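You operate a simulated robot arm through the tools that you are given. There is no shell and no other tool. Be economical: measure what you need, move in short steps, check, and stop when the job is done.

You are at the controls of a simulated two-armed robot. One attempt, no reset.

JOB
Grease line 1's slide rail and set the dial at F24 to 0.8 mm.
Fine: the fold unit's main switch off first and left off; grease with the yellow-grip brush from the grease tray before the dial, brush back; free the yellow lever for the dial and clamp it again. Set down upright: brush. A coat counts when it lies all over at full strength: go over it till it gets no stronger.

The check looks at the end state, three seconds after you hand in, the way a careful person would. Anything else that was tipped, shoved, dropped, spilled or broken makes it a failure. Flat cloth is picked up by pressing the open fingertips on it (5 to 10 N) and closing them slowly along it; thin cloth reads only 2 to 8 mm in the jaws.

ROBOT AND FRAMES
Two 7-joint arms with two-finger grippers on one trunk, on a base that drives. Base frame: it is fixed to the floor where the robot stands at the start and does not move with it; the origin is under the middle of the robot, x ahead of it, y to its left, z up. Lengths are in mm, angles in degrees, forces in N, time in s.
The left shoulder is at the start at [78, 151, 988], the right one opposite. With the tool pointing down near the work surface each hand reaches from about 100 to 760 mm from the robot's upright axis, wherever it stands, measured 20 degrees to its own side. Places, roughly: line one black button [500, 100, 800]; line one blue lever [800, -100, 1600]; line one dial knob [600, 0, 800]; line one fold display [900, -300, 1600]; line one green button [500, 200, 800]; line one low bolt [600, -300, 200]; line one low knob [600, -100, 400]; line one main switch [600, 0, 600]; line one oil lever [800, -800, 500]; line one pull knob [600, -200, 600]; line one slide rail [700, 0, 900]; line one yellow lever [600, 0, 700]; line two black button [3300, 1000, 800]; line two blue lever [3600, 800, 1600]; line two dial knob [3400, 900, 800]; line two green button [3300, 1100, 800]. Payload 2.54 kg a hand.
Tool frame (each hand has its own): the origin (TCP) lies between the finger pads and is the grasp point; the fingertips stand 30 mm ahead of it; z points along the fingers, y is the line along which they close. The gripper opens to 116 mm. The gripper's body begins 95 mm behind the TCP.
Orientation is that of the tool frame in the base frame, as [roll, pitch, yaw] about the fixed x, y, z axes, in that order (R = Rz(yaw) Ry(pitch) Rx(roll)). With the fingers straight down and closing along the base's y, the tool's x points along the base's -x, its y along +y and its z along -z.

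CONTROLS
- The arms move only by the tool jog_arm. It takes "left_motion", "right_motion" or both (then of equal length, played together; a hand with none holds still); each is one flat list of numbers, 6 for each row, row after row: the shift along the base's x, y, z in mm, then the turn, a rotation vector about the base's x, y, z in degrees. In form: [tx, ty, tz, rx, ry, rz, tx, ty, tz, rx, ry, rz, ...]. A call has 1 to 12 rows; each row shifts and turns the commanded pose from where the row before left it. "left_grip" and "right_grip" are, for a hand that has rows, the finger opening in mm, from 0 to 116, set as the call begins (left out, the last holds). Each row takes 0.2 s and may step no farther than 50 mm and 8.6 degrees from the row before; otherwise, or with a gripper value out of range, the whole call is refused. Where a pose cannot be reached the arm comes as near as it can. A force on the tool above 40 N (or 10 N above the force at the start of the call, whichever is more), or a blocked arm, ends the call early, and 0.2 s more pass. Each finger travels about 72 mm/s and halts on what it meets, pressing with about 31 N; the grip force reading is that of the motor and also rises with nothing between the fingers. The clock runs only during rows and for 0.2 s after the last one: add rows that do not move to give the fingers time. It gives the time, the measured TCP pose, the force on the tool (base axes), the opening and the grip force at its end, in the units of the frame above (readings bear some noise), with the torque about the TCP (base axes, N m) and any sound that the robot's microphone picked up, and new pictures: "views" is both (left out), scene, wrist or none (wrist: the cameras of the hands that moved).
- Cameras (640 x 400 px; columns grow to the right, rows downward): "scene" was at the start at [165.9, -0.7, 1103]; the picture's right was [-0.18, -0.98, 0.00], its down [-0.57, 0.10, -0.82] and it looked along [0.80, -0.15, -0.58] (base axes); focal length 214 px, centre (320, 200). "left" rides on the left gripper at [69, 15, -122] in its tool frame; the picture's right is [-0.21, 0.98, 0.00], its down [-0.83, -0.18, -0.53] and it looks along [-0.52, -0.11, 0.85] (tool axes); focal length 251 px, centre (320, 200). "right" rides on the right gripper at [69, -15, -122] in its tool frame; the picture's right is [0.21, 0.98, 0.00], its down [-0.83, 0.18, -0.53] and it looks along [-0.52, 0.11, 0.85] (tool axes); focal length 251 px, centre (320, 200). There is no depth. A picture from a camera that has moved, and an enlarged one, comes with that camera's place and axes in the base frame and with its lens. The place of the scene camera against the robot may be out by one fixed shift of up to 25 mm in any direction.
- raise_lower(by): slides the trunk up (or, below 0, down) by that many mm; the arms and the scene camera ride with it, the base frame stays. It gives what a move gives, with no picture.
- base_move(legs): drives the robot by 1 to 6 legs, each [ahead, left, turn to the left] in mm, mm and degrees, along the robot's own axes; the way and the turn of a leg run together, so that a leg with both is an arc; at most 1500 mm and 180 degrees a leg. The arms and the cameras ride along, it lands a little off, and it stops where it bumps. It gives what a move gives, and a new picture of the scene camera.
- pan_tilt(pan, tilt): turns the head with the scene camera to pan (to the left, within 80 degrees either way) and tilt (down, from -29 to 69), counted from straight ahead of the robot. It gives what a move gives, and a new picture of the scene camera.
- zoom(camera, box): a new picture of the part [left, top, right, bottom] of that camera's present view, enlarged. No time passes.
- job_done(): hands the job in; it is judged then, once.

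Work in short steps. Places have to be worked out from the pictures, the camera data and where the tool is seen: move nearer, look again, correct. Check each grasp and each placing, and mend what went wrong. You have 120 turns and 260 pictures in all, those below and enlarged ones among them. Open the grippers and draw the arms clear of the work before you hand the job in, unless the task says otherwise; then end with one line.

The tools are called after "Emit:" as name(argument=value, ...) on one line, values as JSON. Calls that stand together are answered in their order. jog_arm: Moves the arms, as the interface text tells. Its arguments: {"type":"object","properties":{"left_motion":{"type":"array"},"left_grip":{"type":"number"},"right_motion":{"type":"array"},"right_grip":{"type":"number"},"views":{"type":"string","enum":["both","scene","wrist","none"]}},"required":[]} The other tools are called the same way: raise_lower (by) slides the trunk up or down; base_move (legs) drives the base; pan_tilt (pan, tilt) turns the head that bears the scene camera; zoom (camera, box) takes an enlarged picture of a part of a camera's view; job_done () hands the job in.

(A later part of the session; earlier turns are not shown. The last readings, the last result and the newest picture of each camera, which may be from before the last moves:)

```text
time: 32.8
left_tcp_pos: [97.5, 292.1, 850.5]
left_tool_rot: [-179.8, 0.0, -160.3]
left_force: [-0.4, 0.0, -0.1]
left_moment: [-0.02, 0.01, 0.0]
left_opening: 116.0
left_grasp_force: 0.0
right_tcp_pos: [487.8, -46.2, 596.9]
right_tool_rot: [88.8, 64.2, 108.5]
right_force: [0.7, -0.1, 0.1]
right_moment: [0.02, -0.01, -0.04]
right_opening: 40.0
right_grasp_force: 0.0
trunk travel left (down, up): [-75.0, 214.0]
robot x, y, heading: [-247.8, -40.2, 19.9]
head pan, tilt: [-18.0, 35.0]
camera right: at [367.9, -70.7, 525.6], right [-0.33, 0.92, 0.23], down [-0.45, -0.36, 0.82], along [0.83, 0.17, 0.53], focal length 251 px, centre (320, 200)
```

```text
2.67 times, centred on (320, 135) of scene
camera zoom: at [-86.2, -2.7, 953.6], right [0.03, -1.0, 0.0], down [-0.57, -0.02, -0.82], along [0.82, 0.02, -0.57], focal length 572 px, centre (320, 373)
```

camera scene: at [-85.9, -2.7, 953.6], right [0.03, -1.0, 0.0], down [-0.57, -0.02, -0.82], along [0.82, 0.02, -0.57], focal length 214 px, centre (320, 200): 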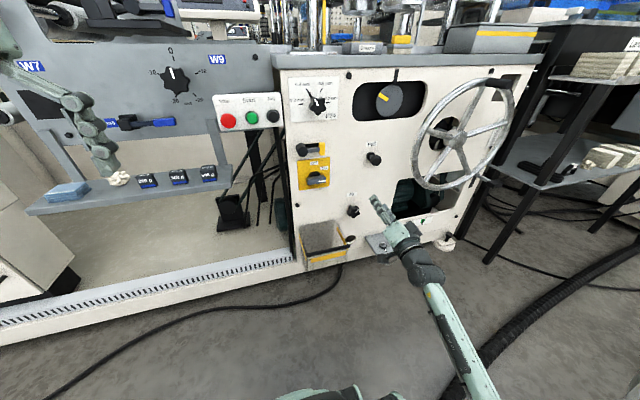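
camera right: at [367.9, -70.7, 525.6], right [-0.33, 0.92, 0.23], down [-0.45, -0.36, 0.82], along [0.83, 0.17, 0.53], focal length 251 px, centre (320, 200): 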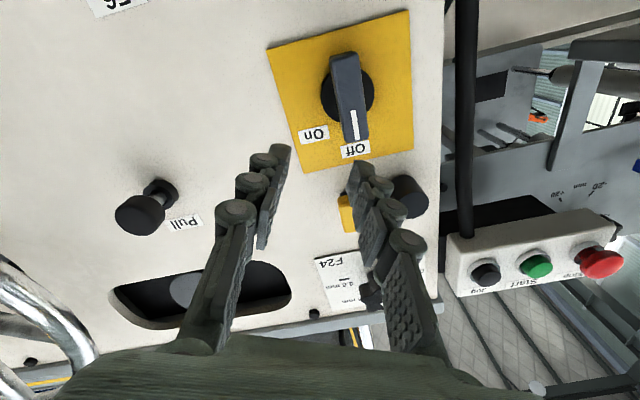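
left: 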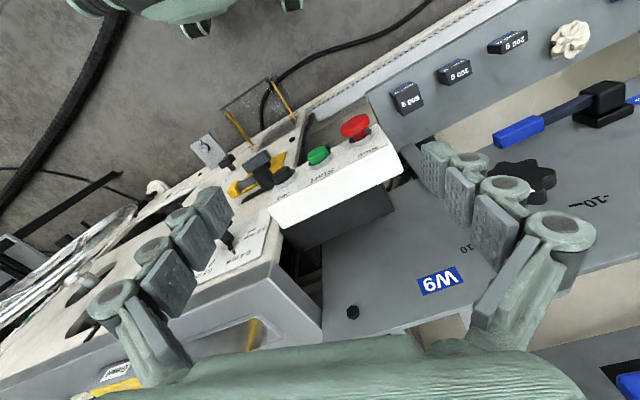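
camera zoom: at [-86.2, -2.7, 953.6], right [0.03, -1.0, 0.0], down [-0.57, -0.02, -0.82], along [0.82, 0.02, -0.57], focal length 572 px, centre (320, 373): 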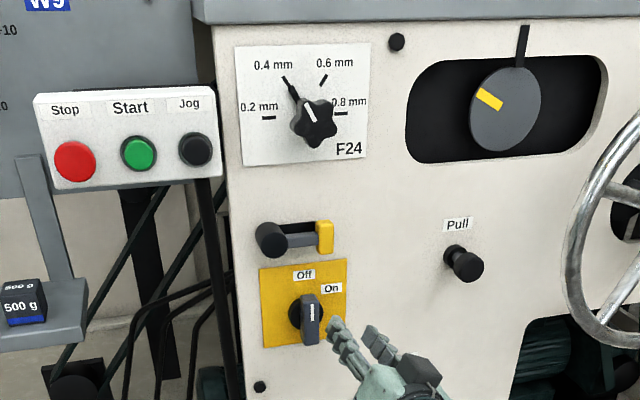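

Switch now reads Off. Next: retract the hand, raise the trunk back, and pitch the hand down toward the normal pose.

Emit:
jog_arm(right_motion=[-30, -14, 0, 0, 0, 0, -30, -14, 0, 0, 0, 0, -30, -14, 0, 0, 0, 0], views="none")

Emit:
raise_lower(by=200)

Emit:
jog_arm(right_motion=[0, 0, 20, -2.67, 7.75, 0, 0, 0, 20, -2.67, 7.75, 0, 0, 0, 20, -2.67, 7.75, 0, 0, 0, 20, -2.67, 7.75, 0, 0, 0, 20, -2.67, 7.75, 0, 0, 0, 20, -2.67, 7.75, 0, 0, 0, 20, -2.67, 7.75, 0, 0, 0, 20, -2.67, 7.75, 0, 0, 0, 20, -2.67, 7.75, 0, 0, 0, 20, -2.67, 7.75, 0, 0, 0, 20, -2.67, 7.75, 0])

```text
time: 33.6
left_tcp_pos: [97.5, 290.9, 849.7]
left_tool_rot: [-179.9, 0.1, -160.5]
left_force: [0.2, 0.1, -0.4]
left_moment: [-0.01, 0.06, 0.05]
left_opening: 116.0
left_grasp_force: 0.0
right_tcp_pos: [396.1, -89.1, 596.4]
right_tool_rot: [88.8, 64.2, 108.4]
right_force: [0.3, 0.3, -0.6]
right_moment: [-0.02, 0.0, 0.0]
right_opening: 39.9
right_grasp_force: 0.0
trunk travel left (down, up): [-75.0, 214.0]
robot x, y, heading: [-247.7, -41.2, 20.0]
head pan, tilt: [-18.0, 35.0]
```

```text
time: 35.8
left_tcp_pos: [96.6, 290.7, 1048.9]
left_tool_rot: [-179.9, 0.1, -160.2]
left_force: [0.5, 0.1, -0.5]
left_moment: [-0.01, 0.0, 0.0]
left_opening: 116.2
left_grasp_force: 0.0
right_tcp_pos: [396.6, -88.4, 797.2]
right_tool_rot: [88.7, 64.2, 108.4]
right_force: [1.1, -0.2, -0.9]
right_moment: [0.04, -0.02, 0.03]
right_opening: 40.0
right_grasp_force: 0.1
trunk travel left (down, up): [-275.0, 14.0]
robot x, y, heading: [-250.1, -38.6, 19.7]
head pan, tilt: [-18.0, 35.0]
```

```text
time: 38.2
left_tcp_pos: [96.3, 290.6, 1051.0]
left_tool_rot: [-179.9, 0.1, -160.3]
left_force: [0.0, -0.7, 0.1]
left_moment: [0.01, 0.0, -0.03]
left_opening: 116.1
left_grasp_force: 0.1
right_tcp_pos: [368.0, -118.2, 973.3]
right_tool_rot: [173.7, 9.4, 172.7]
right_force: [-0.4, -1.0, -0.1]
right_moment: [0.01, 0.03, -0.01]
right_opening: 40.0
right_grasp_force: 0.1
right hand out of reach, approached as far as the arm can: row 2, 3, 4
trunk travel left (down, up): [-275.0, 14.0]
robot x, y, heading: [-250.4, -43.6, 19.7]
head pan, tilt: [-18.0, 35.0]
camera scene: at [-86.4, -2.5, 1153.5], right [0.03, -1.0, 0.0], down [-0.57, -0.02, -0.82], along [0.82, 0.02, -0.57], focal length 214 px, centre (320, 200)
camera right: at [276.6, -134.8, 1078.2], right [-0.1, 0.99, 0.07], down [0.73, 0.03, 0.68], along [0.67, 0.12, -0.73], focal length 251 px, centre (320, 200)
```

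scene: 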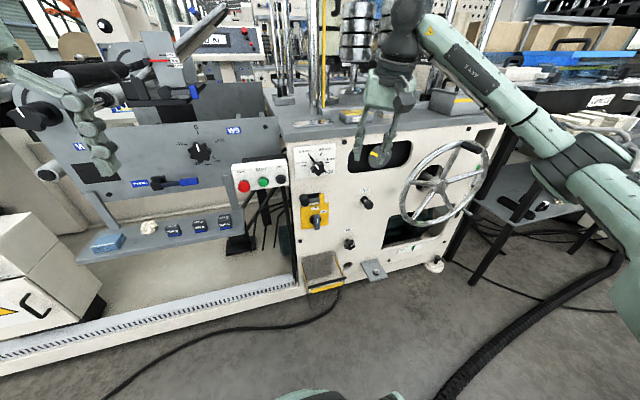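
right: 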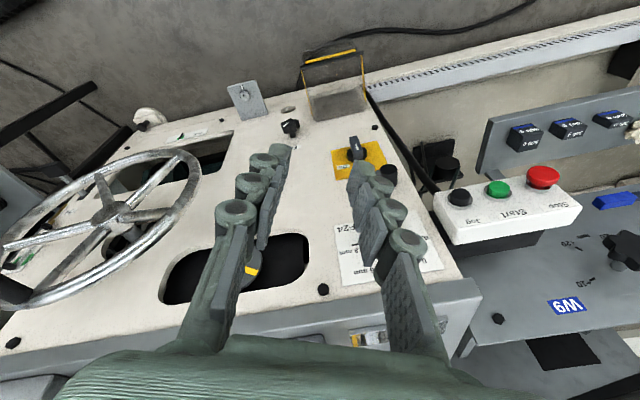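

Hand is nearly down again. Fix yaw/pitch and raise it, then bring the base forward 130 mm toward the table.

Emit:
jog_arm(right_motion=[-5, 0, 25, 0.8, 2, 6.8, -5, 0, 25, 0.8, 2, 6.8, -5, 0, 25, 0.8, 2, 6.8, -5, 0, 25, 0.8, 2, 6.8, 0, 0, 0, 0, 0, 0], views="none")

Emit:
base_move(legs=[[130, 0, 0]])

Emit:
jog_arm(right_motion=[12, 8, 0, 0, 0, 0, 0, 0, 0, 0, 0, 0], views="wrist")

```text
time: 39.4
left_tcp_pos: [96.3, 291.3, 1051.6]
left_tool_rot: [-179.9, 0.1, -160.2]
left_force: [0.4, -0.4, -0.1]
left_moment: [-0.02, -0.03, 0.0]
left_opening: 115.9
left_grasp_force: 0.0
right_tcp_pos: [346.5, -120.7, 1073.3]
right_tool_rot: [169.4, 2.1, -160.3]
right_force: [1.0, 0.1, 0.4]
right_moment: [-0.02, 0.01, -0.02]
right_opening: 39.9
right_grasp_force: 0.2
trunk travel left (down, up): [-275.0, 14.0]
robot x, y, heading: [-250.6, -42.9, 19.8]
head pan, tilt: [-18.0, 35.0]
```

```text
time: 40.7
left_tcp_pos: [217.7, 335.5, 1050.9]
left_tool_rot: [-179.9, -0.1, -160.2]
left_force: [0.6, -0.8, -0.8]
left_moment: [-0.05, 0.04, 0.0]
left_opening: 115.8
left_grasp_force: 0.0
right_tcp_pos: [468.1, -75.4, 1071.8]
right_tool_rot: [169.4, 2.1, -160.3]
right_force: [-0.2, 0.2, -0.2]
right_moment: [-0.02, 0.03, 0.06]
right_opening: 40.1
right_grasp_force: 0.1
trunk travel left (down, up): [-275.0, 14.0]
robot x, y, heading: [-128.0, 0.1, 19.7]
head pan, tilt: [-18.0, 35.0]
camera scene: at [35.7, 41.2, 1153.4], right [0.03, -1.0, 0.0], down [-0.57, -0.02, -0.82], along [0.82, 0.03, -0.57], focal length 214 px, centre (320, 200)
```

scene: 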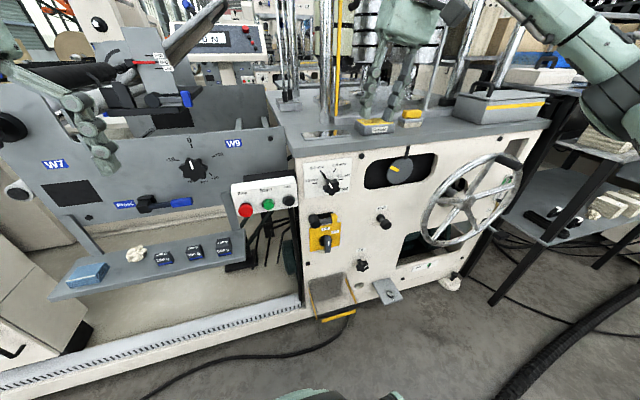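

```text
time: 41.3
left_tcp_pos: [217.5, 335.3, 1050.5]
left_tool_rot: [-179.9, 0.1, -160.2]
left_force: [0.6, -0.9, 0.2]
left_moment: [-0.02, -0.01, -0.01]
left_opening: 115.9
left_grasp_force: 0.0
right_tcp_pos: [480.3, -67.8, 1071.9]
right_tool_rot: [169.4, 2.1, -160.3]
right_force: [0.6, -0.2, -0.9]
right_moment: [0.01, 0.03, -0.01]
right_opening: 39.8
right_grasp_force: 0.1
trunk travel left (down, up): [-275.0, 14.0]
robot x, y, heading: [-128.6, 2.6, 19.7]
head pan, tilt: [-18.0, 35.0]
camera right: at [423.5, -125.9, 1185.7], right [-0.53, 0.83, 0.17], down [0.73, 0.35, 0.59], along [0.43, 0.44, -0.79], focal length 251 px, centre (320, 200)
```

right: 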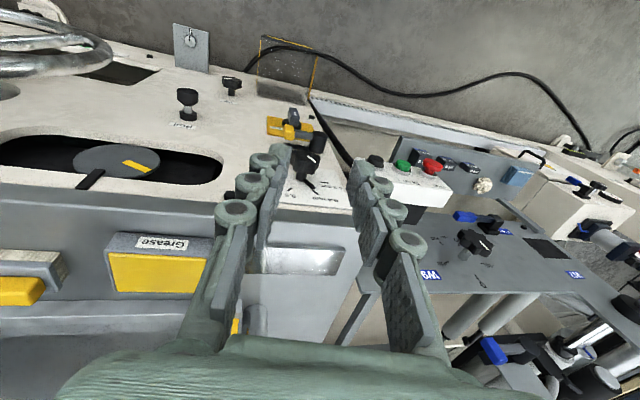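

Rail, grease tray and brush are visible; estimates: rail ≈(706,75), tray ≈(780,-123), brush ≈(848,-261), all near z≈900–920. They need the robot further right; I'll level the tool, retract slightly and shift the base.

Emit:
jog_arm(right_motion=[-20, -7, 0, -5.3, -0.8, 0, -20, -7, 0, -5.3, -0.8, 0, 0, 0, 0, 0, 0, 0], views="none")

Emit:
base_move(legs=[[0, -290, 0], [150, 0, 0]])

Emit:
jog_arm(right_motion=[0, 0, 0, 0, 0, 0], views="wrist")

```text
time: 42.1
left_tcp_pos: [218.7, 334.9, 1049.7]
left_tool_rot: [-179.9, 0.0, -160.2]
left_force: [-0.4, 0.6, 0.1]
left_moment: [-0.05, 0.02, -0.01]
left_opening: 116.0
left_grasp_force: 0.0
right_tcp_pos: [440.3, -82.2, 1071.6]
right_tool_rot: [-180.0, 0.0, -160.1]
right_force: [-0.1, 0.9, 0.2]
right_moment: [0.01, -0.01, 0.02]
right_opening: 40.1
right_grasp_force: 0.0
trunk travel left (down, up): [-275.0, 14.0]
robot x, y, heading: [-128.8, -0.7, 19.7]
head pan, tilt: [-18.0, 35.0]
```

```text
time: 46.4
left_tcp_pos: [454.5, 112.9, 1051.1]
left_tool_rot: [-179.9, 0.1, -160.0]
left_force: [0.7, 0.7, 0.4]
left_moment: [-0.01, 0.02, -0.02]
left_opening: 116.1
left_grasp_force: 0.1
right_tcp_pos: [678.0, -303.1, 1071.1]
right_tool_rot: [180.0, 0.0, -159.9]
right_force: [-0.3, 0.9, -0.3]
right_moment: [0.01, 0.03, 0.0]
right_opening: 40.1
right_grasp_force: 0.0
trunk travel left (down, up): [-275.0, 14.0]
robot x, y, heading: [110.5, -224.0, 20.2]
head pan, tilt: [-18.0, 35.0]
camera scene: at [273.7, -180.7, 1153.4], right [0.03, -1.0, 0.0], down [-0.57, -0.02, -0.82], along [0.82, 0.03, -0.57], focal length 214 px, centre (320, 200)
```

scene: 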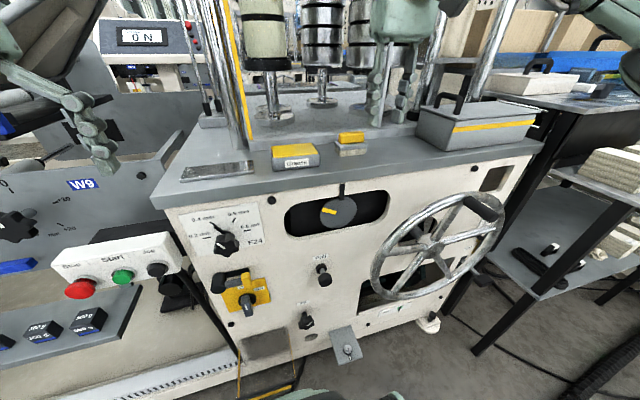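

```text
time: 46.8
left_tcp_pos: [456.1, 112.8, 1050.6]
left_tool_rot: [-179.9, 0.1, -160.0]
left_force: [-0.6, 0.0, -0.2]
left_moment: [-0.01, 0.0, 0.01]
left_opening: 115.8
left_grasp_force: 0.1
right_tcp_pos: [677.7, -302.8, 1072.5]
right_tool_rot: [180.0, 0.0, -159.9]
right_force: [0.7, 0.5, -0.2]
right_moment: [-0.01, 0.0, -0.03]
right_opening: 40.1
right_grasp_force: 0.0
trunk travel left (down, up): [-275.0, 14.0]
robot x, y, heading: [110.2, -218.4, 19.8]
head pan, tilt: [-18.0, 35.0]
camera right: at [618.7, -339.9, 1192.7], right [-0.54, 0.84, 0.0], down [0.71, 0.45, 0.53], along [0.45, 0.29, -0.85], focal length 251 px, centre (320, 200)
```

right: 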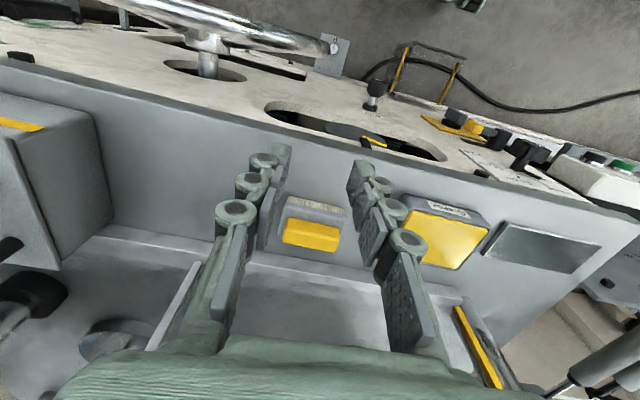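

The brush sits between my fingers' line of sight ahead; its yellow grip is ≈73 mm wide laterally, near (803,-234). I'll move over it higher up with an open gripper and look again.

Emit:
jog_arm(right_motion=[25, 14, 0, 0, 0, 0, 25, 14, -10, 0, 0, 0, 25, 14, -20, 0, 0, 0, 20, 12, -25, 0, 0, 0, 0, 0, 0, 0, 0, 0, 0, 0, 0, 0, 0, 0], right_grip=112, views="both")

```text
time: 48.2
left_tcp_pos: [455.4, 113.3, 1049.7]
left_tool_rot: [-179.9, 0.1, -160.0]
left_force: [-0.5, -1.0, 0.1]
left_moment: [0.01, 0.0, 0.01]
left_opening: 116.0
left_grasp_force: 0.2
right_tcp_pos: [774.5, -249.9, 1016.1]
right_tool_rot: [180.0, 0.0, -159.9]
right_force: [0.0, -1.2, -0.4]
right_moment: [-0.01, -0.01, 0.01]
right_opening: 112.1
right_grasp_force: 0.1
trunk travel left (down, up): [-275.0, 14.0]
robot x, y, heading: [108.4, -223.8, 20.2]
head pan, tilt: [-18.0, 35.0]
camera scene: at [273.2, -180.9, 1153.5], right [0.03, -1.0, 0.0], down [-0.57, -0.02, -0.82], along [0.82, 0.03, -0.57], focal length 214 px, centre (320, 200)
camera right: at [714.1, -286.1, 1136.9], right [-0.54, 0.84, 0.0], down [0.71, 0.45, 0.53], along [0.45, 0.29, -0.85], focal length 251 px, centre (320, 200)
```

scene: 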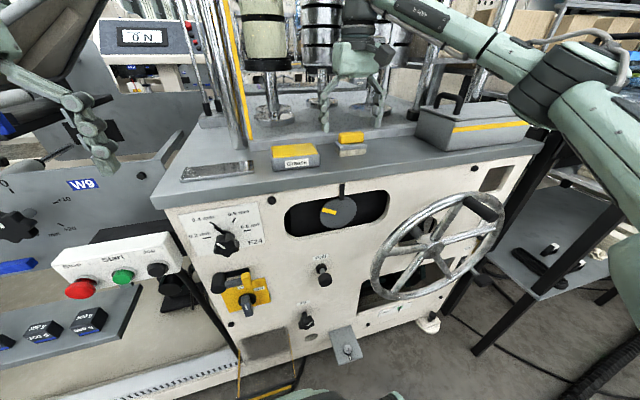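
right: 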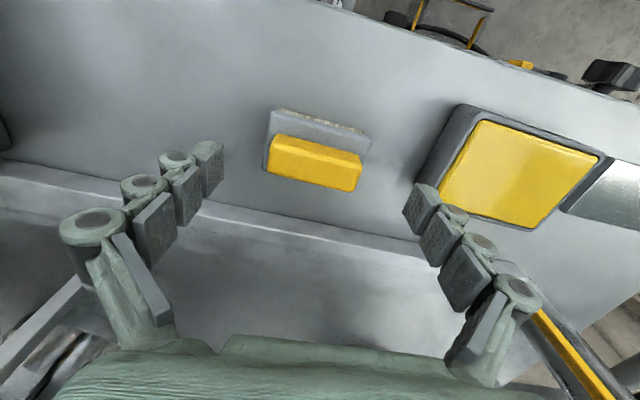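

Triangulated: yellow grip top ≈(772,-252,980), directly below the TCP; grip ≈63 mm wide. Lower ~30 mm with a 2° yaw trim, leaving fingertips just above the grey base.

Emit:
jog_arm(right_motion=[-1, -1, -10, 0, 0, -1, -1, -1, -10, 0, 0, -1, 0, 0, -10, 0, 0, 0, 0, 0, 0, 0, 0, 0], right_grip=90, views="wrist")

```text
time: 49.2
left_tcp_pos: [455.5, 114.1, 1050.0]
left_tool_rot: [-180.0, 0.1, -160.0]
left_force: [1.4, 0.5, 0.3]
left_moment: [0.04, 0.0, -0.02]
left_opening: 115.8
left_grasp_force: 0.1
right_tcp_pos: [770.0, -250.8, 988.3]
right_tool_rot: [180.0, 0.2, -161.9]
right_force: [-0.5, -0.3, 0.1]
right_moment: [0.01, -0.02, 0.0]
right_opening: 89.9
right_grasp_force: 0.1
trunk travel left (down, up): [-275.0, 14.0]
robot x, y, heading: [112.0, -222.8, 19.9]
head pan, tilt: [-18.0, 35.0]
camera right: at [710.0, -285.5, 1107.8], right [-0.51, 0.86, 0.0], down [0.73, 0.43, 0.54], along [0.46, 0.27, -0.84], focal length 251 px, centre (320, 200)
```

right: 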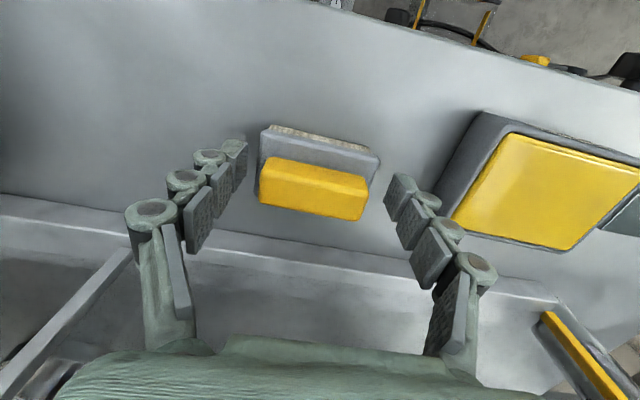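

Brush is centered within ~4 mm. Nudge right, lower 4 mm, and close.

Emit:
jog_arm(right_motion=[1.3, -3.8, -4, 0, 0, 0, 0, 0, 0, 0, 0, 0, 0, 0, 0, 0, 0, 0, 0, 0, 0, 0, 0, 0], right_grip=40, views="wrist")

```text
time: 50.2
left_tcp_pos: [453.6, 114.0, 1049.4]
left_tool_rot: [-180.0, 0.1, -159.9]
left_force: [0.0, -0.8, 0.1]
left_moment: [-0.04, 0.01, 0.01]
left_opening: 116.2
left_grasp_force: 0.1
right_tcp_pos: [772.7, -255.0, 984.1]
right_tool_rot: [179.9, 0.2, -162.0]
right_force: [3.2, 4.0, 12.9]
right_moment: [0.24, 0.12, -0.08]
right_opening: 71.3
right_grasp_force: 30.9
trunk travel left (down, up): [-275.0, 14.0]
robot x, y, heading: [108.5, -220.4, 19.9]
head pan, tilt: [-18.0, 35.0]
camera right: at [710.5, -289.0, 1105.0], right [-0.51, 0.86, 0.0], down [0.73, 0.43, 0.54], along [0.46, 0.27, -0.84], focal length 251 px, centre (320, 200)
```

right: 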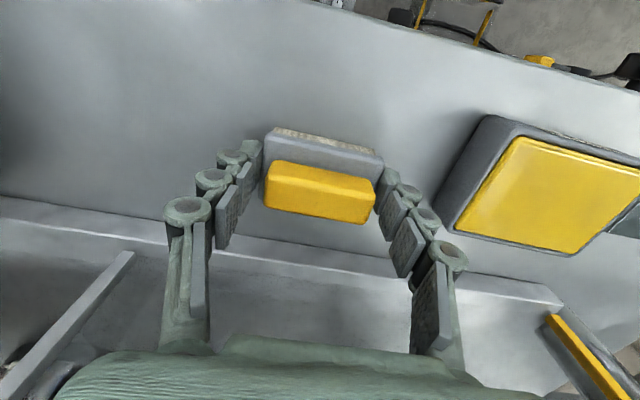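

Grip stopped at 71 mm. I'll lift it 40 mm and check the hold.

Emit:
jog_arm(right_motion=[0, 0, 10, 0, 0, 0, 0, 0, 15, 0, 0, 0, 0, 0, 15, 0, 0, 0, 0, 0, 0, 0, 0, 0], views="both")

Emit:
zoom(camera="scene", box=[170, 80, 430, 200])

```text
time: 51.2
left_tcp_pos: [456.1, 114.2, 1050.1]
left_tool_rot: [-179.9, 0.1, -160.0]
left_force: [1.5, 0.2, 0.3]
left_moment: [0.0, 0.0, 0.0]
left_opening: 116.2
left_grasp_force: 0.1
right_tcp_pos: [772.3, -255.9, 1024.3]
right_tool_rot: [-180.0, 0.1, -161.9]
right_force: [-0.5, -0.1, -0.5]
right_moment: [0.02, 0.01, -0.02]
right_opening: 70.9
right_grasp_force: 30.9
trunk travel left (down, up): [-275.0, 14.0]
robot x, y, heading: [109.3, -222.0, 20.0]
head pan, tilt: [-18.0, 35.0]
camera scene: at [273.3, -181.0, 1153.5], right [0.03, -1.0, 0.0], down [-0.57, -0.02, -0.82], along [0.82, 0.03, -0.57], focal length 214 px, centre (320, 200)
camera right: at [711.3, -290.2, 1144.8], right [-0.51, 0.86, 0.0], down [0.73, 0.43, 0.53], along [0.46, 0.27, -0.85], focal length 251 px, centre (320, 200)
```

scene: 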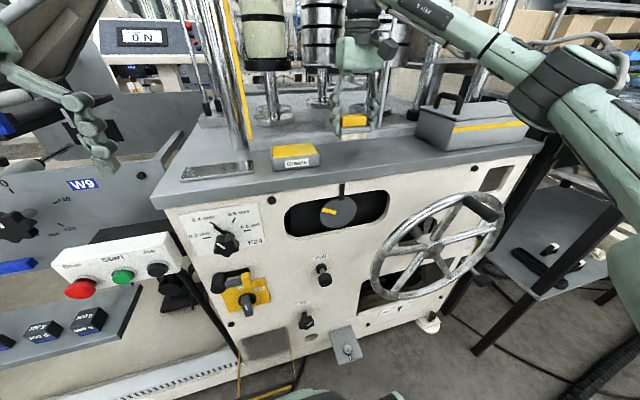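
right: 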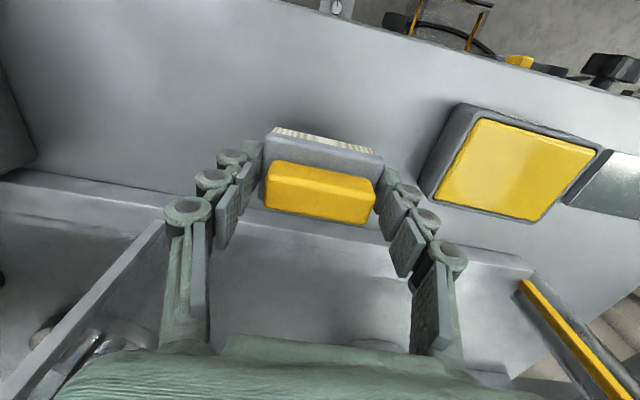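

```text
2.46 times, centred on (300, 140) of scene
camera zoom: at [273.3, -181.0, 1153.5], right [0.03, -1.0, 0.0], down [-0.57, -0.02, -0.82], along [0.82, 0.03, -0.57], focal length 528 px, centre (369, 348)
```

zoom: 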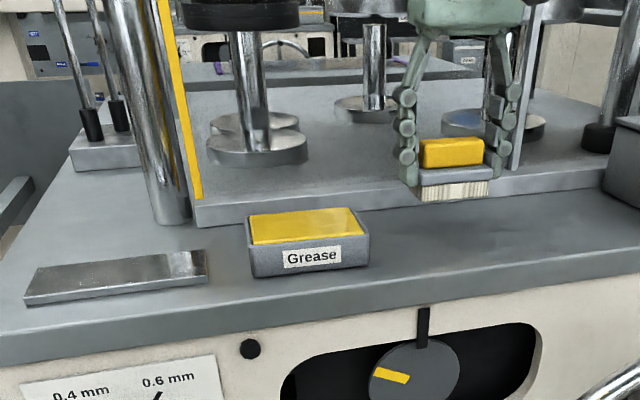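

Brush is held upright. I'll move over the grease tray (centre ≈(706,-118)) keeping height, then verify.

Emit:
jog_arm(right_motion=[0, 0, 20, 0, 0, 0, -17, 35, 0, 0, 0, 0, -17, 35, 0, 0, 0, 0, -17, 35, 0, 0, 0, 0, -15, 33, 0, 0, 0, 0, 0, 0, 0, 0, 0, 0], views="wrist")

Emit:
zoom(camera="scene", box=[170, 80, 430, 200])

```text
time: 52.6
left_tcp_pos: [454.3, 112.9, 1050.4]
left_tool_rot: [-179.9, 0.1, -160.0]
left_force: [0.1, -0.7, -1.0]
left_moment: [0.0, 0.03, 0.02]
left_opening: 115.9
left_grasp_force: 0.1
right_tcp_pos: [705.2, -117.5, 1043.0]
right_tool_rot: [179.9, 0.0, -162.0]
right_force: [-0.3, -0.2, -1.0]
right_moment: [-0.04, 0.03, -0.01]
right_opening: 70.8
right_grasp_force: 31.4
trunk travel left (down, up): [-275.0, 14.0]
robot x, y, heading: [108.7, -225.0, 19.7]
head pan, tilt: [-18.0, 35.0]
camera right: at [643.6, -152.1, 1164.1], right [-0.51, 0.86, 0.0], down [0.73, 0.43, 0.53], along [0.46, 0.27, -0.85], focal length 251 px, centre (320, 200)
```

right: 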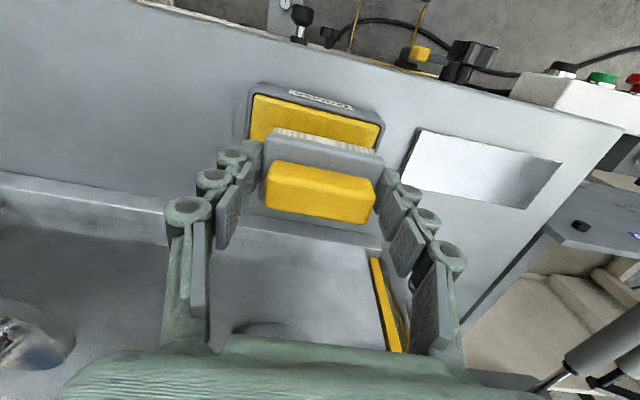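

```text
2.46 times, centred on (300, 140) of scene
camera zoom: at [273.2, -181.2, 1153.5], right [0.03, -1.0, 0.0], down [-0.57, -0.02, -0.82], along [0.82, 0.03, -0.57], focal length 528 px, centre (369, 348)
```

zoom: 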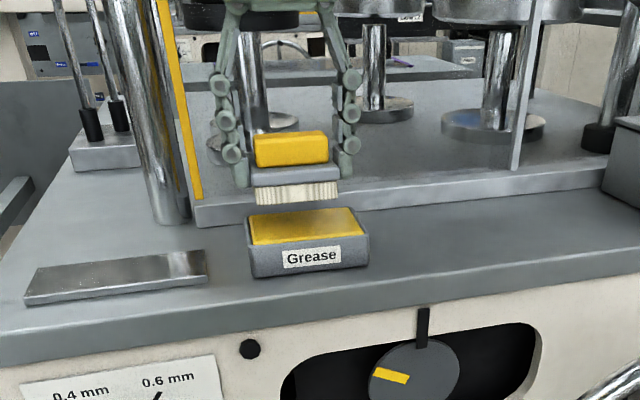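

Brush is over the grease within a few mm. Shift slightly and descend in 4 mm steps watching force.

Emit:
jog_arm(right_motion=[6.3, -3.1, 0, 0, 0, 0, 0, 0, -4, 0, 0, 0, 0, 0, -4, 0, 0, 0, 0, 0, -4, 0, 0, 0, 0, 0, 0, 0, 0, 0], views="none")

Emit:
zoom(camera="scene", box=[230, 100, 360, 180])

```text
time: 53.8
left_tcp_pos: [455.5, 113.9, 1049.8]
left_tool_rot: [-179.8, 0.1, -160.0]
left_force: [0.4, 0.6, -0.1]
left_moment: [0.01, 0.01, 0.03]
left_opening: 115.9
left_grasp_force: 0.0
right_tcp_pos: [712.5, -119.2, 1032.0]
right_tool_rot: [-179.9, 0.0, -161.9]
right_force: [0.7, 0.1, -2.2]
right_moment: [-0.01, 0.05, -0.02]
right_opening: 71.1
right_grasp_force: 30.8
trunk travel left (down, up): [-275.0, 14.0]
robot x, y, heading: [112.1, -219.4, 20.1]
head pan, tilt: [-18.0, 35.0]
```

```text
4.92 times, centred on (295, 140) of scene
camera zoom: at [273.1, -180.9, 1153.5], right [0.03, -1.0, 0.0], down [-0.57, -0.02, -0.82], along [0.82, 0.03, -0.57], focal length 1056 px, centre (443, 495)
```

zoom: 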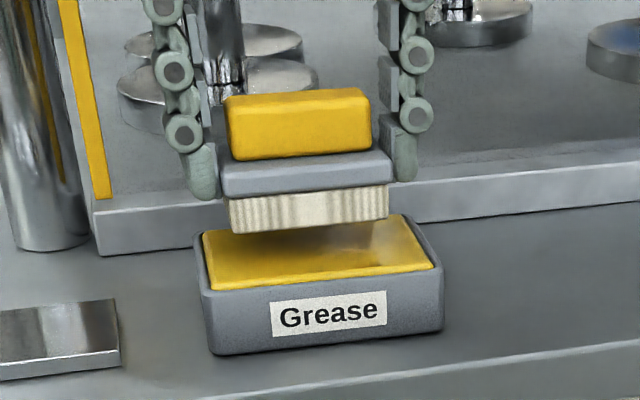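

Still a gap. Lower further in 3 mm steps.

Emit:
jog_arm(right_motion=[0.5, -1.5, -4, 0, 0, 0, 0, 0, -4, 0, 0, 0, 0, 0, -3, 0, 0, 0, 0, 0, -3, 0, 0, 0, 0, 0, 0, 0, 0, 0], views="none")

Emit:
zoom(camera="scene", box=[230, 100, 360, 180])

```text
time: 55.0
left_tcp_pos: [455.2, 113.5, 1049.7]
left_tool_rot: [-179.9, 0.1, -160.0]
left_force: [0.5, 0.0, -0.2]
left_moment: [-0.02, 0.0, -0.02]
left_opening: 116.1
left_grasp_force: 0.2
right_tcp_pos: [713.3, -122.5, 1015.7]
right_tool_rot: [-179.9, 0.1, -162.0]
right_force: [1.0, -0.7, -1.0]
right_moment: [0.03, 0.02, -0.04]
right_opening: 70.9
right_grasp_force: 31.0
trunk travel left (down, up): [-275.0, 14.0]
robot x, y, heading: [109.4, -221.6, 19.8]
head pan, tilt: [-18.0, 35.0]
```

```text
4.92 times, centred on (295, 140) of scene
camera zoom: at [273.1, -181.0, 1153.6], right [0.03, -1.0, 0.0], down [-0.57, -0.02, -0.82], along [0.82, 0.03, -0.57], focal length 1056 px, centre (443, 495)
```

zoom: 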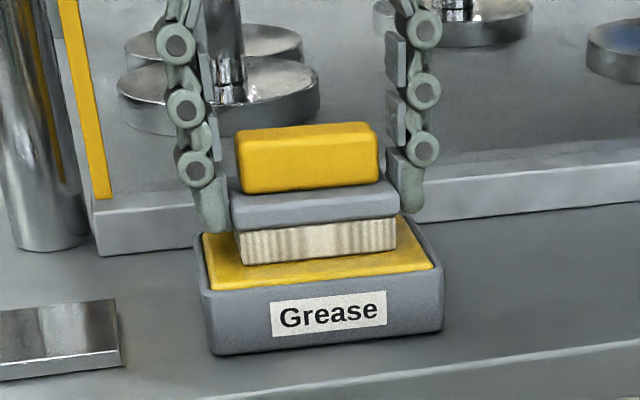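

No contact force yet; continue down in small steps.

Emit:
jog_arm(right_motion=[0, 0, -3, 0, 0, 0, 0, 0, -3, 0, 0, 0, 0, 0, -2, 0, 0, 0, 0, 0, 0, 0, 0, 0], views="none")

Emit:
zoom(camera="scene", box=[230, 100, 360, 180])

```text
time: 56.0
left_tcp_pos: [453.1, 113.5, 1052.1]
left_tool_rot: [-179.8, 0.1, -160.0]
left_force: [-0.3, -0.7, -0.5]
left_moment: [-0.01, -0.02, 0.01]
left_opening: 116.2
left_grasp_force: 0.1
right_tcp_pos: [711.7, -122.7, 1010.8]
right_tool_rot: [179.9, 0.1, -161.8]
right_force: [2.2, -3.6, 23.4]
right_moment: [-0.16, -0.04, -0.1]
right_opening: 70.9
right_grasp_force: 31.2
trunk travel left (down, up): [-275.0, 14.0]
robot x, y, heading: [109.8, -224.7, 19.8]
head pan, tilt: [-18.0, 35.0]
```

```text
4.92 times, centred on (295, 140) of scene
camera zoom: at [271.1, -181.7, 1154.0], right [0.03, -1.0, 0.0], down [-0.57, -0.02, -0.82], along [0.82, 0.03, -0.57], focal length 1056 px, centre (443, 495)
```

zoom: 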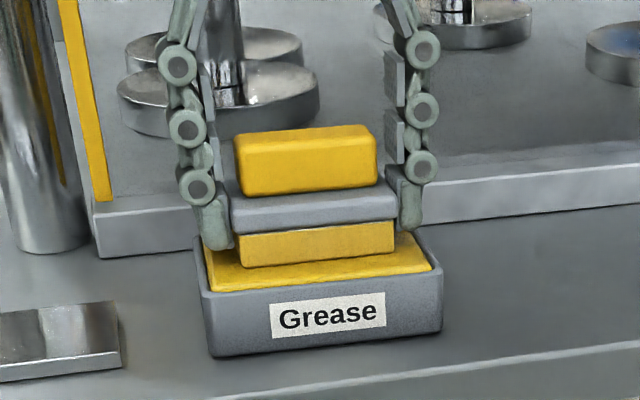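

The bristles are loaded with grease (23 N press). Lift and move over to the rail (≈(655,38)).

Emit:
jog_arm(right_motion=[0, 0, 15, 0, 0, 0, 0, 0, 20, 0, 0, 0, -14, 40, 0, 0, 0, 0, -14, 40, 0, 0, 0, 0, -14, 40, 0, 0, 0, 0, -14, 40, 0, 0, 0, 0, 0, 0, 0, 0, 0, 0], views="wrist")

Emit:
zoom(camera="scene", box=[150, 90, 340, 220])

```text
time: 57.6
left_tcp_pos: [453.6, 113.4, 1050.0]
left_tool_rot: [-180.0, 0.0, -160.0]
left_force: [0.5, -0.6, 0.0]
left_moment: [0.02, 0.01, -0.01]
left_opening: 115.7
left_grasp_force: 0.1
right_tcp_pos: [656.7, 39.6, 1044.0]
right_tool_rot: [180.0, 0.1, -162.0]
right_force: [-0.6, -0.8, -0.6]
right_moment: [0.0, -0.01, 0.0]
right_opening: 70.6
right_grasp_force: 30.8
trunk travel left (down, up): [-275.0, 14.0]
robot x, y, heading: [111.4, -221.2, 20.1]
head pan, tilt: [-18.0, 35.0]
camera right: at [595.3, 5.4, 1164.8], right [-0.51, 0.86, 0.0], down [0.73, 0.43, 0.53], along [0.46, 0.27, -0.84], focal length 251 px, centre (320, 200)
```

right: 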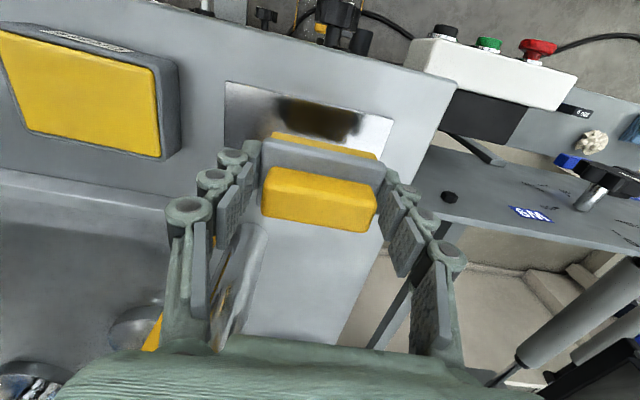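

```text
3.08 times, centred on (245, 155) of scene
camera zoom: at [273.3, -181.3, 1153.5], right [0.03, -1.0, 0.0], down [-0.57, -0.02, -0.82], along [0.82, 0.03, -0.57], focal length 660 px, centre (551, 338)
```

zoom: 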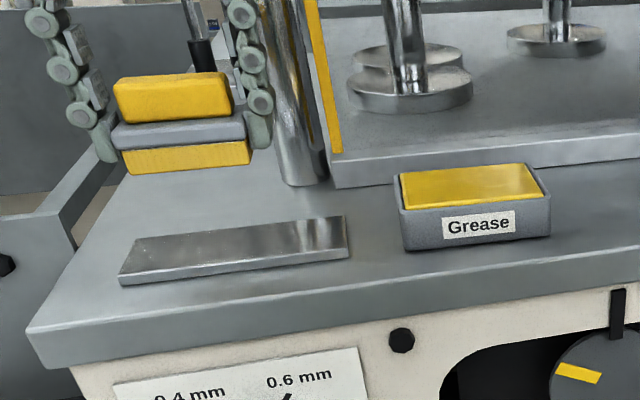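

Triangulated rail: centre ≈(659,28), ~140×55 mm, top ≈947. Move to centre and descend slowly to feel contact.

Emit:
jog_arm(right_motion=[2.3, -11.6, 0, 0, 0, 0, 0, 0, -15, 0, 0, 0, 0, 0, -15, 0, 0, 0, 0, 0, -8, 0, 0, 0, 0, 0, -3, 0, 0, 0, 0, 0, -3, 0, 0, 0, 0, 0, 0, 0, 0, 0], views="none")

Emit:
zoom(camera="scene", box=[150, 110, 310, 210])

```text
time: 59.2
left_tcp_pos: [454.9, 113.1, 1049.9]
left_tool_rot: [-179.8, 0.1, -160.0]
left_force: [0.2, 0.0, -0.5]
left_moment: [0.01, -0.01, -0.03]
left_opening: 116.0
left_grasp_force: 0.0
right_tcp_pos: [659.6, 27.0, 999.9]
right_tool_rot: [-180.0, 0.1, -161.9]
right_force: [0.2, -0.2, -0.9]
right_moment: [0.0, 0.04, -0.03]
right_opening: 70.5
right_grasp_force: 30.7
trunk travel left (down, up): [-275.0, 14.0]
robot x, y, heading: [108.1, -224.5, 20.0]
head pan, tilt: [-18.0, 35.0]
```

```text
4.00 times, centred on (230, 160) of scene
camera zoom: at [273.1, -180.9, 1153.5], right [0.03, -1.0, 0.0], down [-0.57, -0.02, -0.82], along [0.82, 0.03, -0.57], focal length 858 px, centre (680, 360)
```

zoom: 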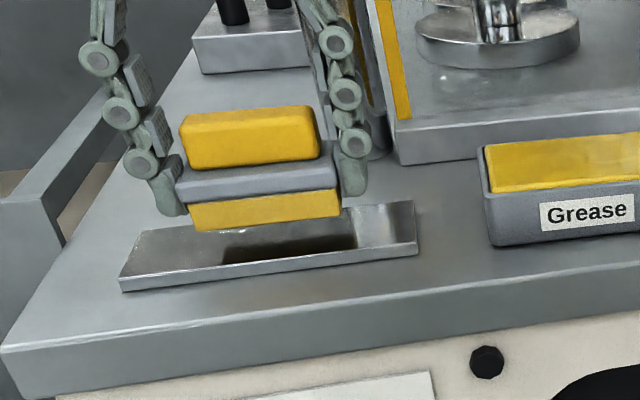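

Brush is laterally centered and a few mm above the rail. Lower until contact.

Emit:
jog_arm(right_motion=[0, 0, -3, 0, 0, 0, 0, 0, -3, 0, 0, 0, 0, 0, -2, 0, 0, 0, 0, 0, 0, 0, 0, 0], views="none")

Emit:
zoom(camera="scene", box=[150, 110, 310, 210])

```text
time: 60.2
left_tcp_pos: [456.0, 111.9, 1050.3]
left_tool_rot: [-179.8, 0.1, -160.0]
left_force: [-0.2, 1.2, -0.2]
left_moment: [-0.03, -0.01, 0.01]
left_opening: 116.0
left_grasp_force: 0.1
right_tcp_pos: [659.8, 27.8, 991.5]
right_tool_rot: [180.0, 0.1, -161.9]
right_force: [0.5, -0.6, -1.8]
right_moment: [0.0, -0.03, 0.04]
right_opening: 70.5
right_grasp_force: 31.3
trunk travel left (down, up): [-275.0, 14.0]
robot x, y, heading: [106.2, -217.7, 19.8]
head pan, tilt: [-18.0, 35.0]
```

```text
4.00 times, centred on (230, 160) of scene
camera zoom: at [273.1, -180.9, 1153.5], right [0.03, -1.0, 0.0], down [-0.57, -0.02, -0.82], along [0.82, 0.03, -0.57], focal length 858 px, centre (680, 360)
```

zoom: 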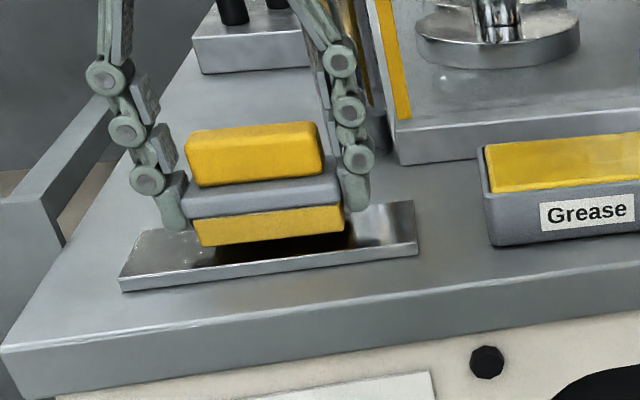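

Nearly touching. Lower 2 mm at a time until force appears.

Emit:
jog_arm(right_motion=[0, 0, -2, 0, 0, 0, 0, 0, -2, 0, 0, 0, 0, 0, -1.5, 0, 0, 0, 0, 0, 0, 0, 0, 0], views="none")

Emit:
zoom(camera="scene", box=[150, 110, 310, 210])

```text
time: 61.2
left_tcp_pos: [455.7, 112.7, 1049.3]
left_tool_rot: [-179.9, 0.1, -159.9]
left_force: [-0.2, -0.6, -0.2]
left_moment: [0.03, -0.02, 0.02]
left_opening: 115.9
left_grasp_force: 0.1
right_tcp_pos: [659.0, 26.8, 985.9]
right_tool_rot: [-180.0, 0.0, -162.0]
right_force: [0.0, 0.5, -0.2]
right_moment: [0.0, 0.04, 0.02]
right_opening: 70.5
right_grasp_force: 31.3
trunk travel left (down, up): [-275.0, 14.0]
robot x, y, heading: [115.2, -222.4, 19.9]
head pan, tilt: [-18.0, 35.0]
```

```text
4.00 times, centred on (230, 160) of scene
camera zoom: at [273.1, -180.9, 1153.5], right [0.03, -1.0, 0.0], down [-0.57, -0.02, -0.82], along [0.82, 0.03, -0.57], focal length 858 px, centre (680, 360)
```

zoom: 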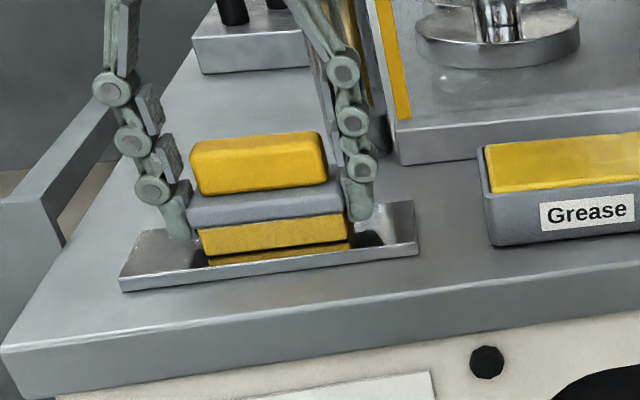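

Still ~2–3 mm gap per the reflection (brush slid up slightly in the grip). Continue.

Emit:
jog_arm(right_motion=[0, 0, -1.5, 0, 0, 0, 0, 0, -1.5, 0, 0, 0, 0, 0, -1.5, 0, 0, 0, 0, 0, 0, 0, 0, 0], views="none")

Emit:
zoom(camera="scene", box=[150, 110, 310, 210])

```text
time: 62.2
left_tcp_pos: [453.4, 112.7, 1052.0]
left_tool_rot: [180.0, 0.1, -160.0]
left_force: [-0.5, 0.2, 0.7]
left_moment: [0.02, 0.02, -0.01]
left_opening: 116.0
left_grasp_force: 0.1
right_tcp_pos: [659.8, 25.8, 985.5]
right_tool_rot: [179.9, 0.3, -162.1]
right_force: [3.8, 0.2, 23.6]
right_moment: [0.01, -0.12, -0.05]
right_opening: 71.2
right_grasp_force: 30.8
trunk travel left (down, up): [-275.0, 14.0]
robot x, y, heading: [109.6, -223.4, 20.0]
head pan, tilt: [-18.0, 35.0]
```

```text
4.00 times, centred on (230, 160) of scene
camera zoom: at [271.6, -181.7, 1154.0], right [0.03, -1.0, 0.0], down [-0.57, -0.02, -0.82], along [0.82, 0.03, -0.57], focal length 858 px, centre (680, 360)
```

zoom: 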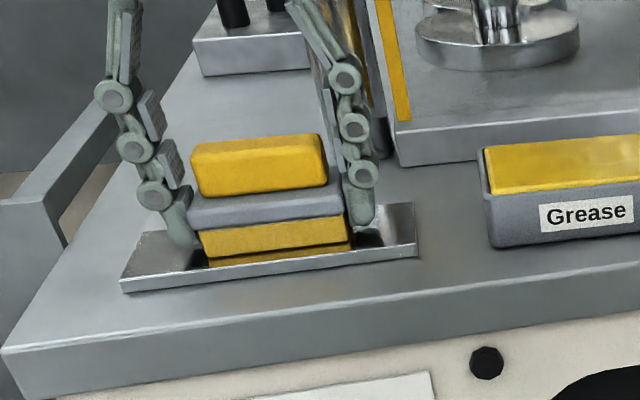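

The fingertips now appear to reach the rail alongside the bristles—the brush slid up in the grip. I'll let it stand on the rail, open, raise 13 mm and regrip higher.

Emit:
jog_arm(right_motion=[0, 0, 1, 0, 0, 0, 0, 0, 1, 0, 0, 0, 0, 0, 0, 0, 0, 0, 0, 0, 0, 0, 0, 0], right_grip=86, views="none")

Emit:
jog_arm(right_motion=[0, 0, 6, 0, 0, 0, 0, 0, 6, 0, 0, 0, 0, 0, 0, 0, 0, 0], views="wrist")

Emit:
zoom(camera="scene", box=[150, 110, 310, 210])

```text
time: 63.2
left_tcp_pos: [454.3, 114.4, 1050.3]
left_tool_rot: [-179.9, 0.2, -160.0]
left_force: [-0.9, 0.2, 0.4]
left_moment: [-0.03, 0.0, 0.01]
left_opening: 116.0
left_grasp_force: 0.1
right_tcp_pos: [659.8, 27.6, 984.9]
right_tool_rot: [-180.0, 0.0, -161.9]
right_force: [-0.4, -0.2, -0.5]
right_moment: [0.01, -0.01, 0.01]
right_opening: 86.2
right_grasp_force: 0.0
trunk travel left (down, up): [-275.0, 14.0]
robot x, y, heading: [108.5, -220.7, 19.8]
head pan, tilt: [-18.0, 35.0]
```

```text
time: 64.0
left_tcp_pos: [456.1, 114.4, 1049.1]
left_tool_rot: [-180.0, 0.1, -160.0]
left_force: [-0.2, 0.4, 0.6]
left_moment: [-0.03, -0.03, 0.01]
left_opening: 115.9
left_grasp_force: 0.0
right_tcp_pos: [660.5, 27.0, 996.2]
right_tool_rot: [180.0, 0.0, -161.9]
right_force: [0.2, -0.3, 0.1]
right_moment: [0.02, 0.01, -0.01]
right_opening: 86.0
right_grasp_force: 0.1
trunk travel left (down, up): [-275.0, 14.0]
robot x, y, heading: [112.1, -222.7, 20.0]
head pan, tilt: [-18.0, 35.0]
camera right: at [599.3, -8.4, 1116.3], right [-0.51, 0.86, 0.0], down [0.73, 0.43, 0.53], along [0.46, 0.27, -0.85], focal length 251 px, centre (320, 200)
```

right: 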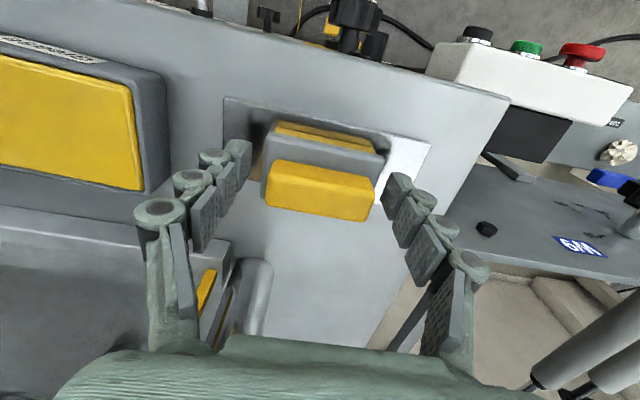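

```text
4.00 times, centred on (230, 160) of scene
camera zoom: at [273.1, -180.9, 1153.6], right [0.03, -1.0, 0.0], down [-0.57, -0.02, -0.82], along [0.82, 0.03, -0.57], focal length 858 px, centre (680, 360)
```

zoom: 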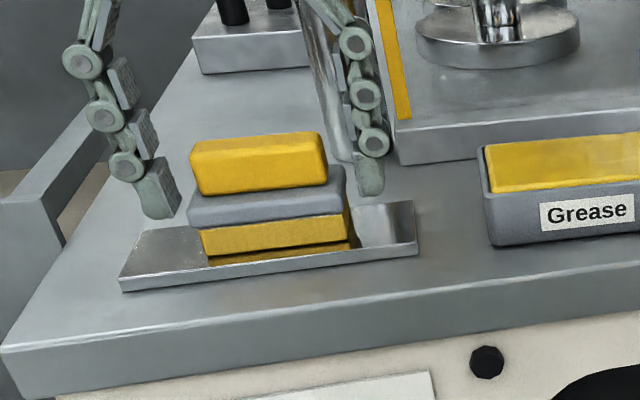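

Brush stands upright on the rail. Regrip at this height.

Emit:
jog_arm(right_motion=[0, 0, 2, 0, 0, 0, 0, 0, 0, 0, 0, 0, 0, 0, 0, 0, 0, 0], right_grip=40, views="none")

Emit:
zoom(camera="scene", box=[150, 110, 310, 210])

```text
time: 64.8
left_tcp_pos: [455.2, 114.3, 1049.6]
left_tool_rot: [-179.8, 0.1, -160.0]
left_force: [0.0, 0.5, -0.8]
left_moment: [0.01, -0.02, -0.02]
left_opening: 116.1
left_grasp_force: 0.0
right_tcp_pos: [661.0, 26.9, 998.7]
right_tool_rot: [179.9, 0.0, -161.9]
right_force: [-0.2, 0.7, 0.5]
right_moment: [0.02, 0.0, -0.01]
right_opening: 71.0
right_grasp_force: 31.0
trunk travel left (down, up): [-275.0, 14.0]
robot x, y, heading: [108.2, -223.0, 19.8]
head pan, tilt: [-18.0, 35.0]
```

```text
4.00 times, centred on (230, 160) of scene
camera zoom: at [273.2, -180.9, 1153.5], right [0.03, -1.0, 0.0], down [-0.57, -0.02, -0.82], along [0.82, 0.03, -0.57], focal length 858 px, centre (680, 360)
```

zoom: 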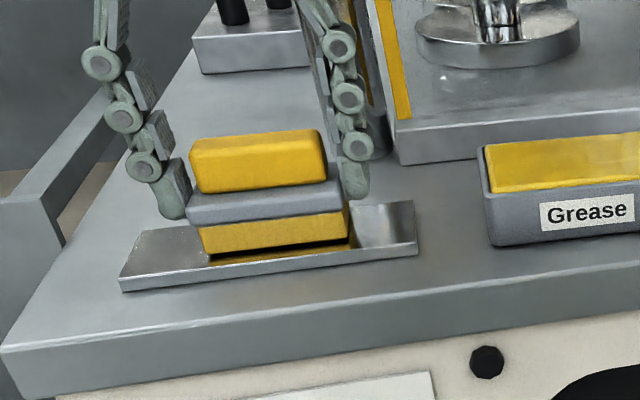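

Gripped at 71 mm. Press ~3 mm down and make a first stroke along the front half of the rail.

Emit:
jog_arm(right_motion=[0, 0, -3, 0, 0, 0, -8.5, -2.9, 0, 0, 0, 0, -3.9, 11.3, 0, 0, 0, 0, -3.9, 11.3, 0, 0, 0, 0, -3.9, 11.3, 0, 0, 0, 0, 3.9, -11.3, 0, 0, 0, 0, 3.9, -11.3, 0, 0, 0, 0, 3.9, -11.3, 0, 0, 0, 0, 3.9, -11.3, 0, 0, 0, 0, 3.9, -11.3, 0, 0, 0, 0, 3.9, -11.3, 0, 0, 0, 0], views="wrist")

Emit:
zoom(camera="scene", box=[150, 110, 310, 210])

```text
time: 67.2
left_tcp_pos: [454.2, 113.8, 1050.1]
left_tool_rot: [-179.9, 0.1, -160.0]
left_force: [0.1, 0.5, 0.3]
left_moment: [-0.03, 0.0, -0.02]
left_opening: 115.8
left_grasp_force: 0.0
right_tcp_pos: [662.5, -9.7, 996.4]
right_tool_rot: [-179.9, 0.1, -161.9]
right_force: [-0.9, 2.0, 12.8]
right_moment: [0.22, 0.12, 0.02]
right_opening: 71.2
right_grasp_force: 31.5
trunk travel left (down, up): [-275.0, 14.0]
robot x, y, heading: [111.4, -223.2, 20.0]
head pan, tilt: [-18.0, 35.0]
camera right: at [601.3, -43.9, 1117.2], right [-0.51, 0.86, 0.0], down [0.73, 0.43, 0.54], along [0.46, 0.27, -0.84], focal length 251 px, centre (320, 200)
```

right: 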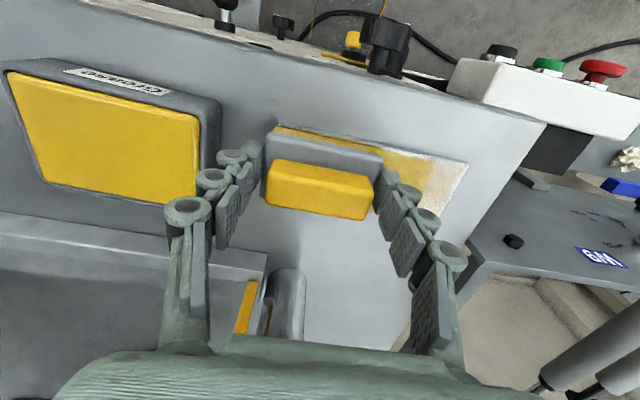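

```text
4.00 times, centred on (230, 160) of scene
camera zoom: at [272.1, -181.1, 1153.8], right [0.03, -1.0, 0.0], down [-0.57, -0.02, -0.82], along [0.82, 0.03, -0.57], focal length 858 px, centre (680, 360)
```

zoom: 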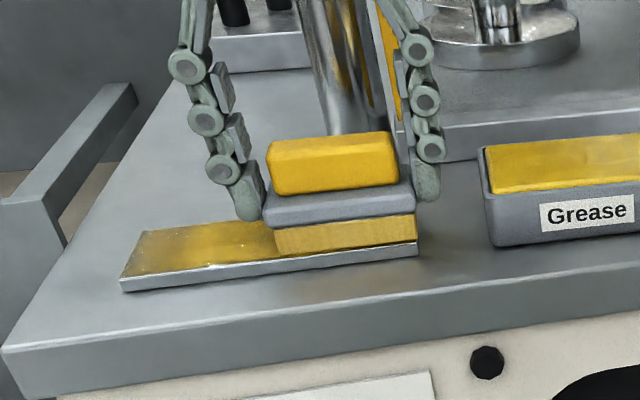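

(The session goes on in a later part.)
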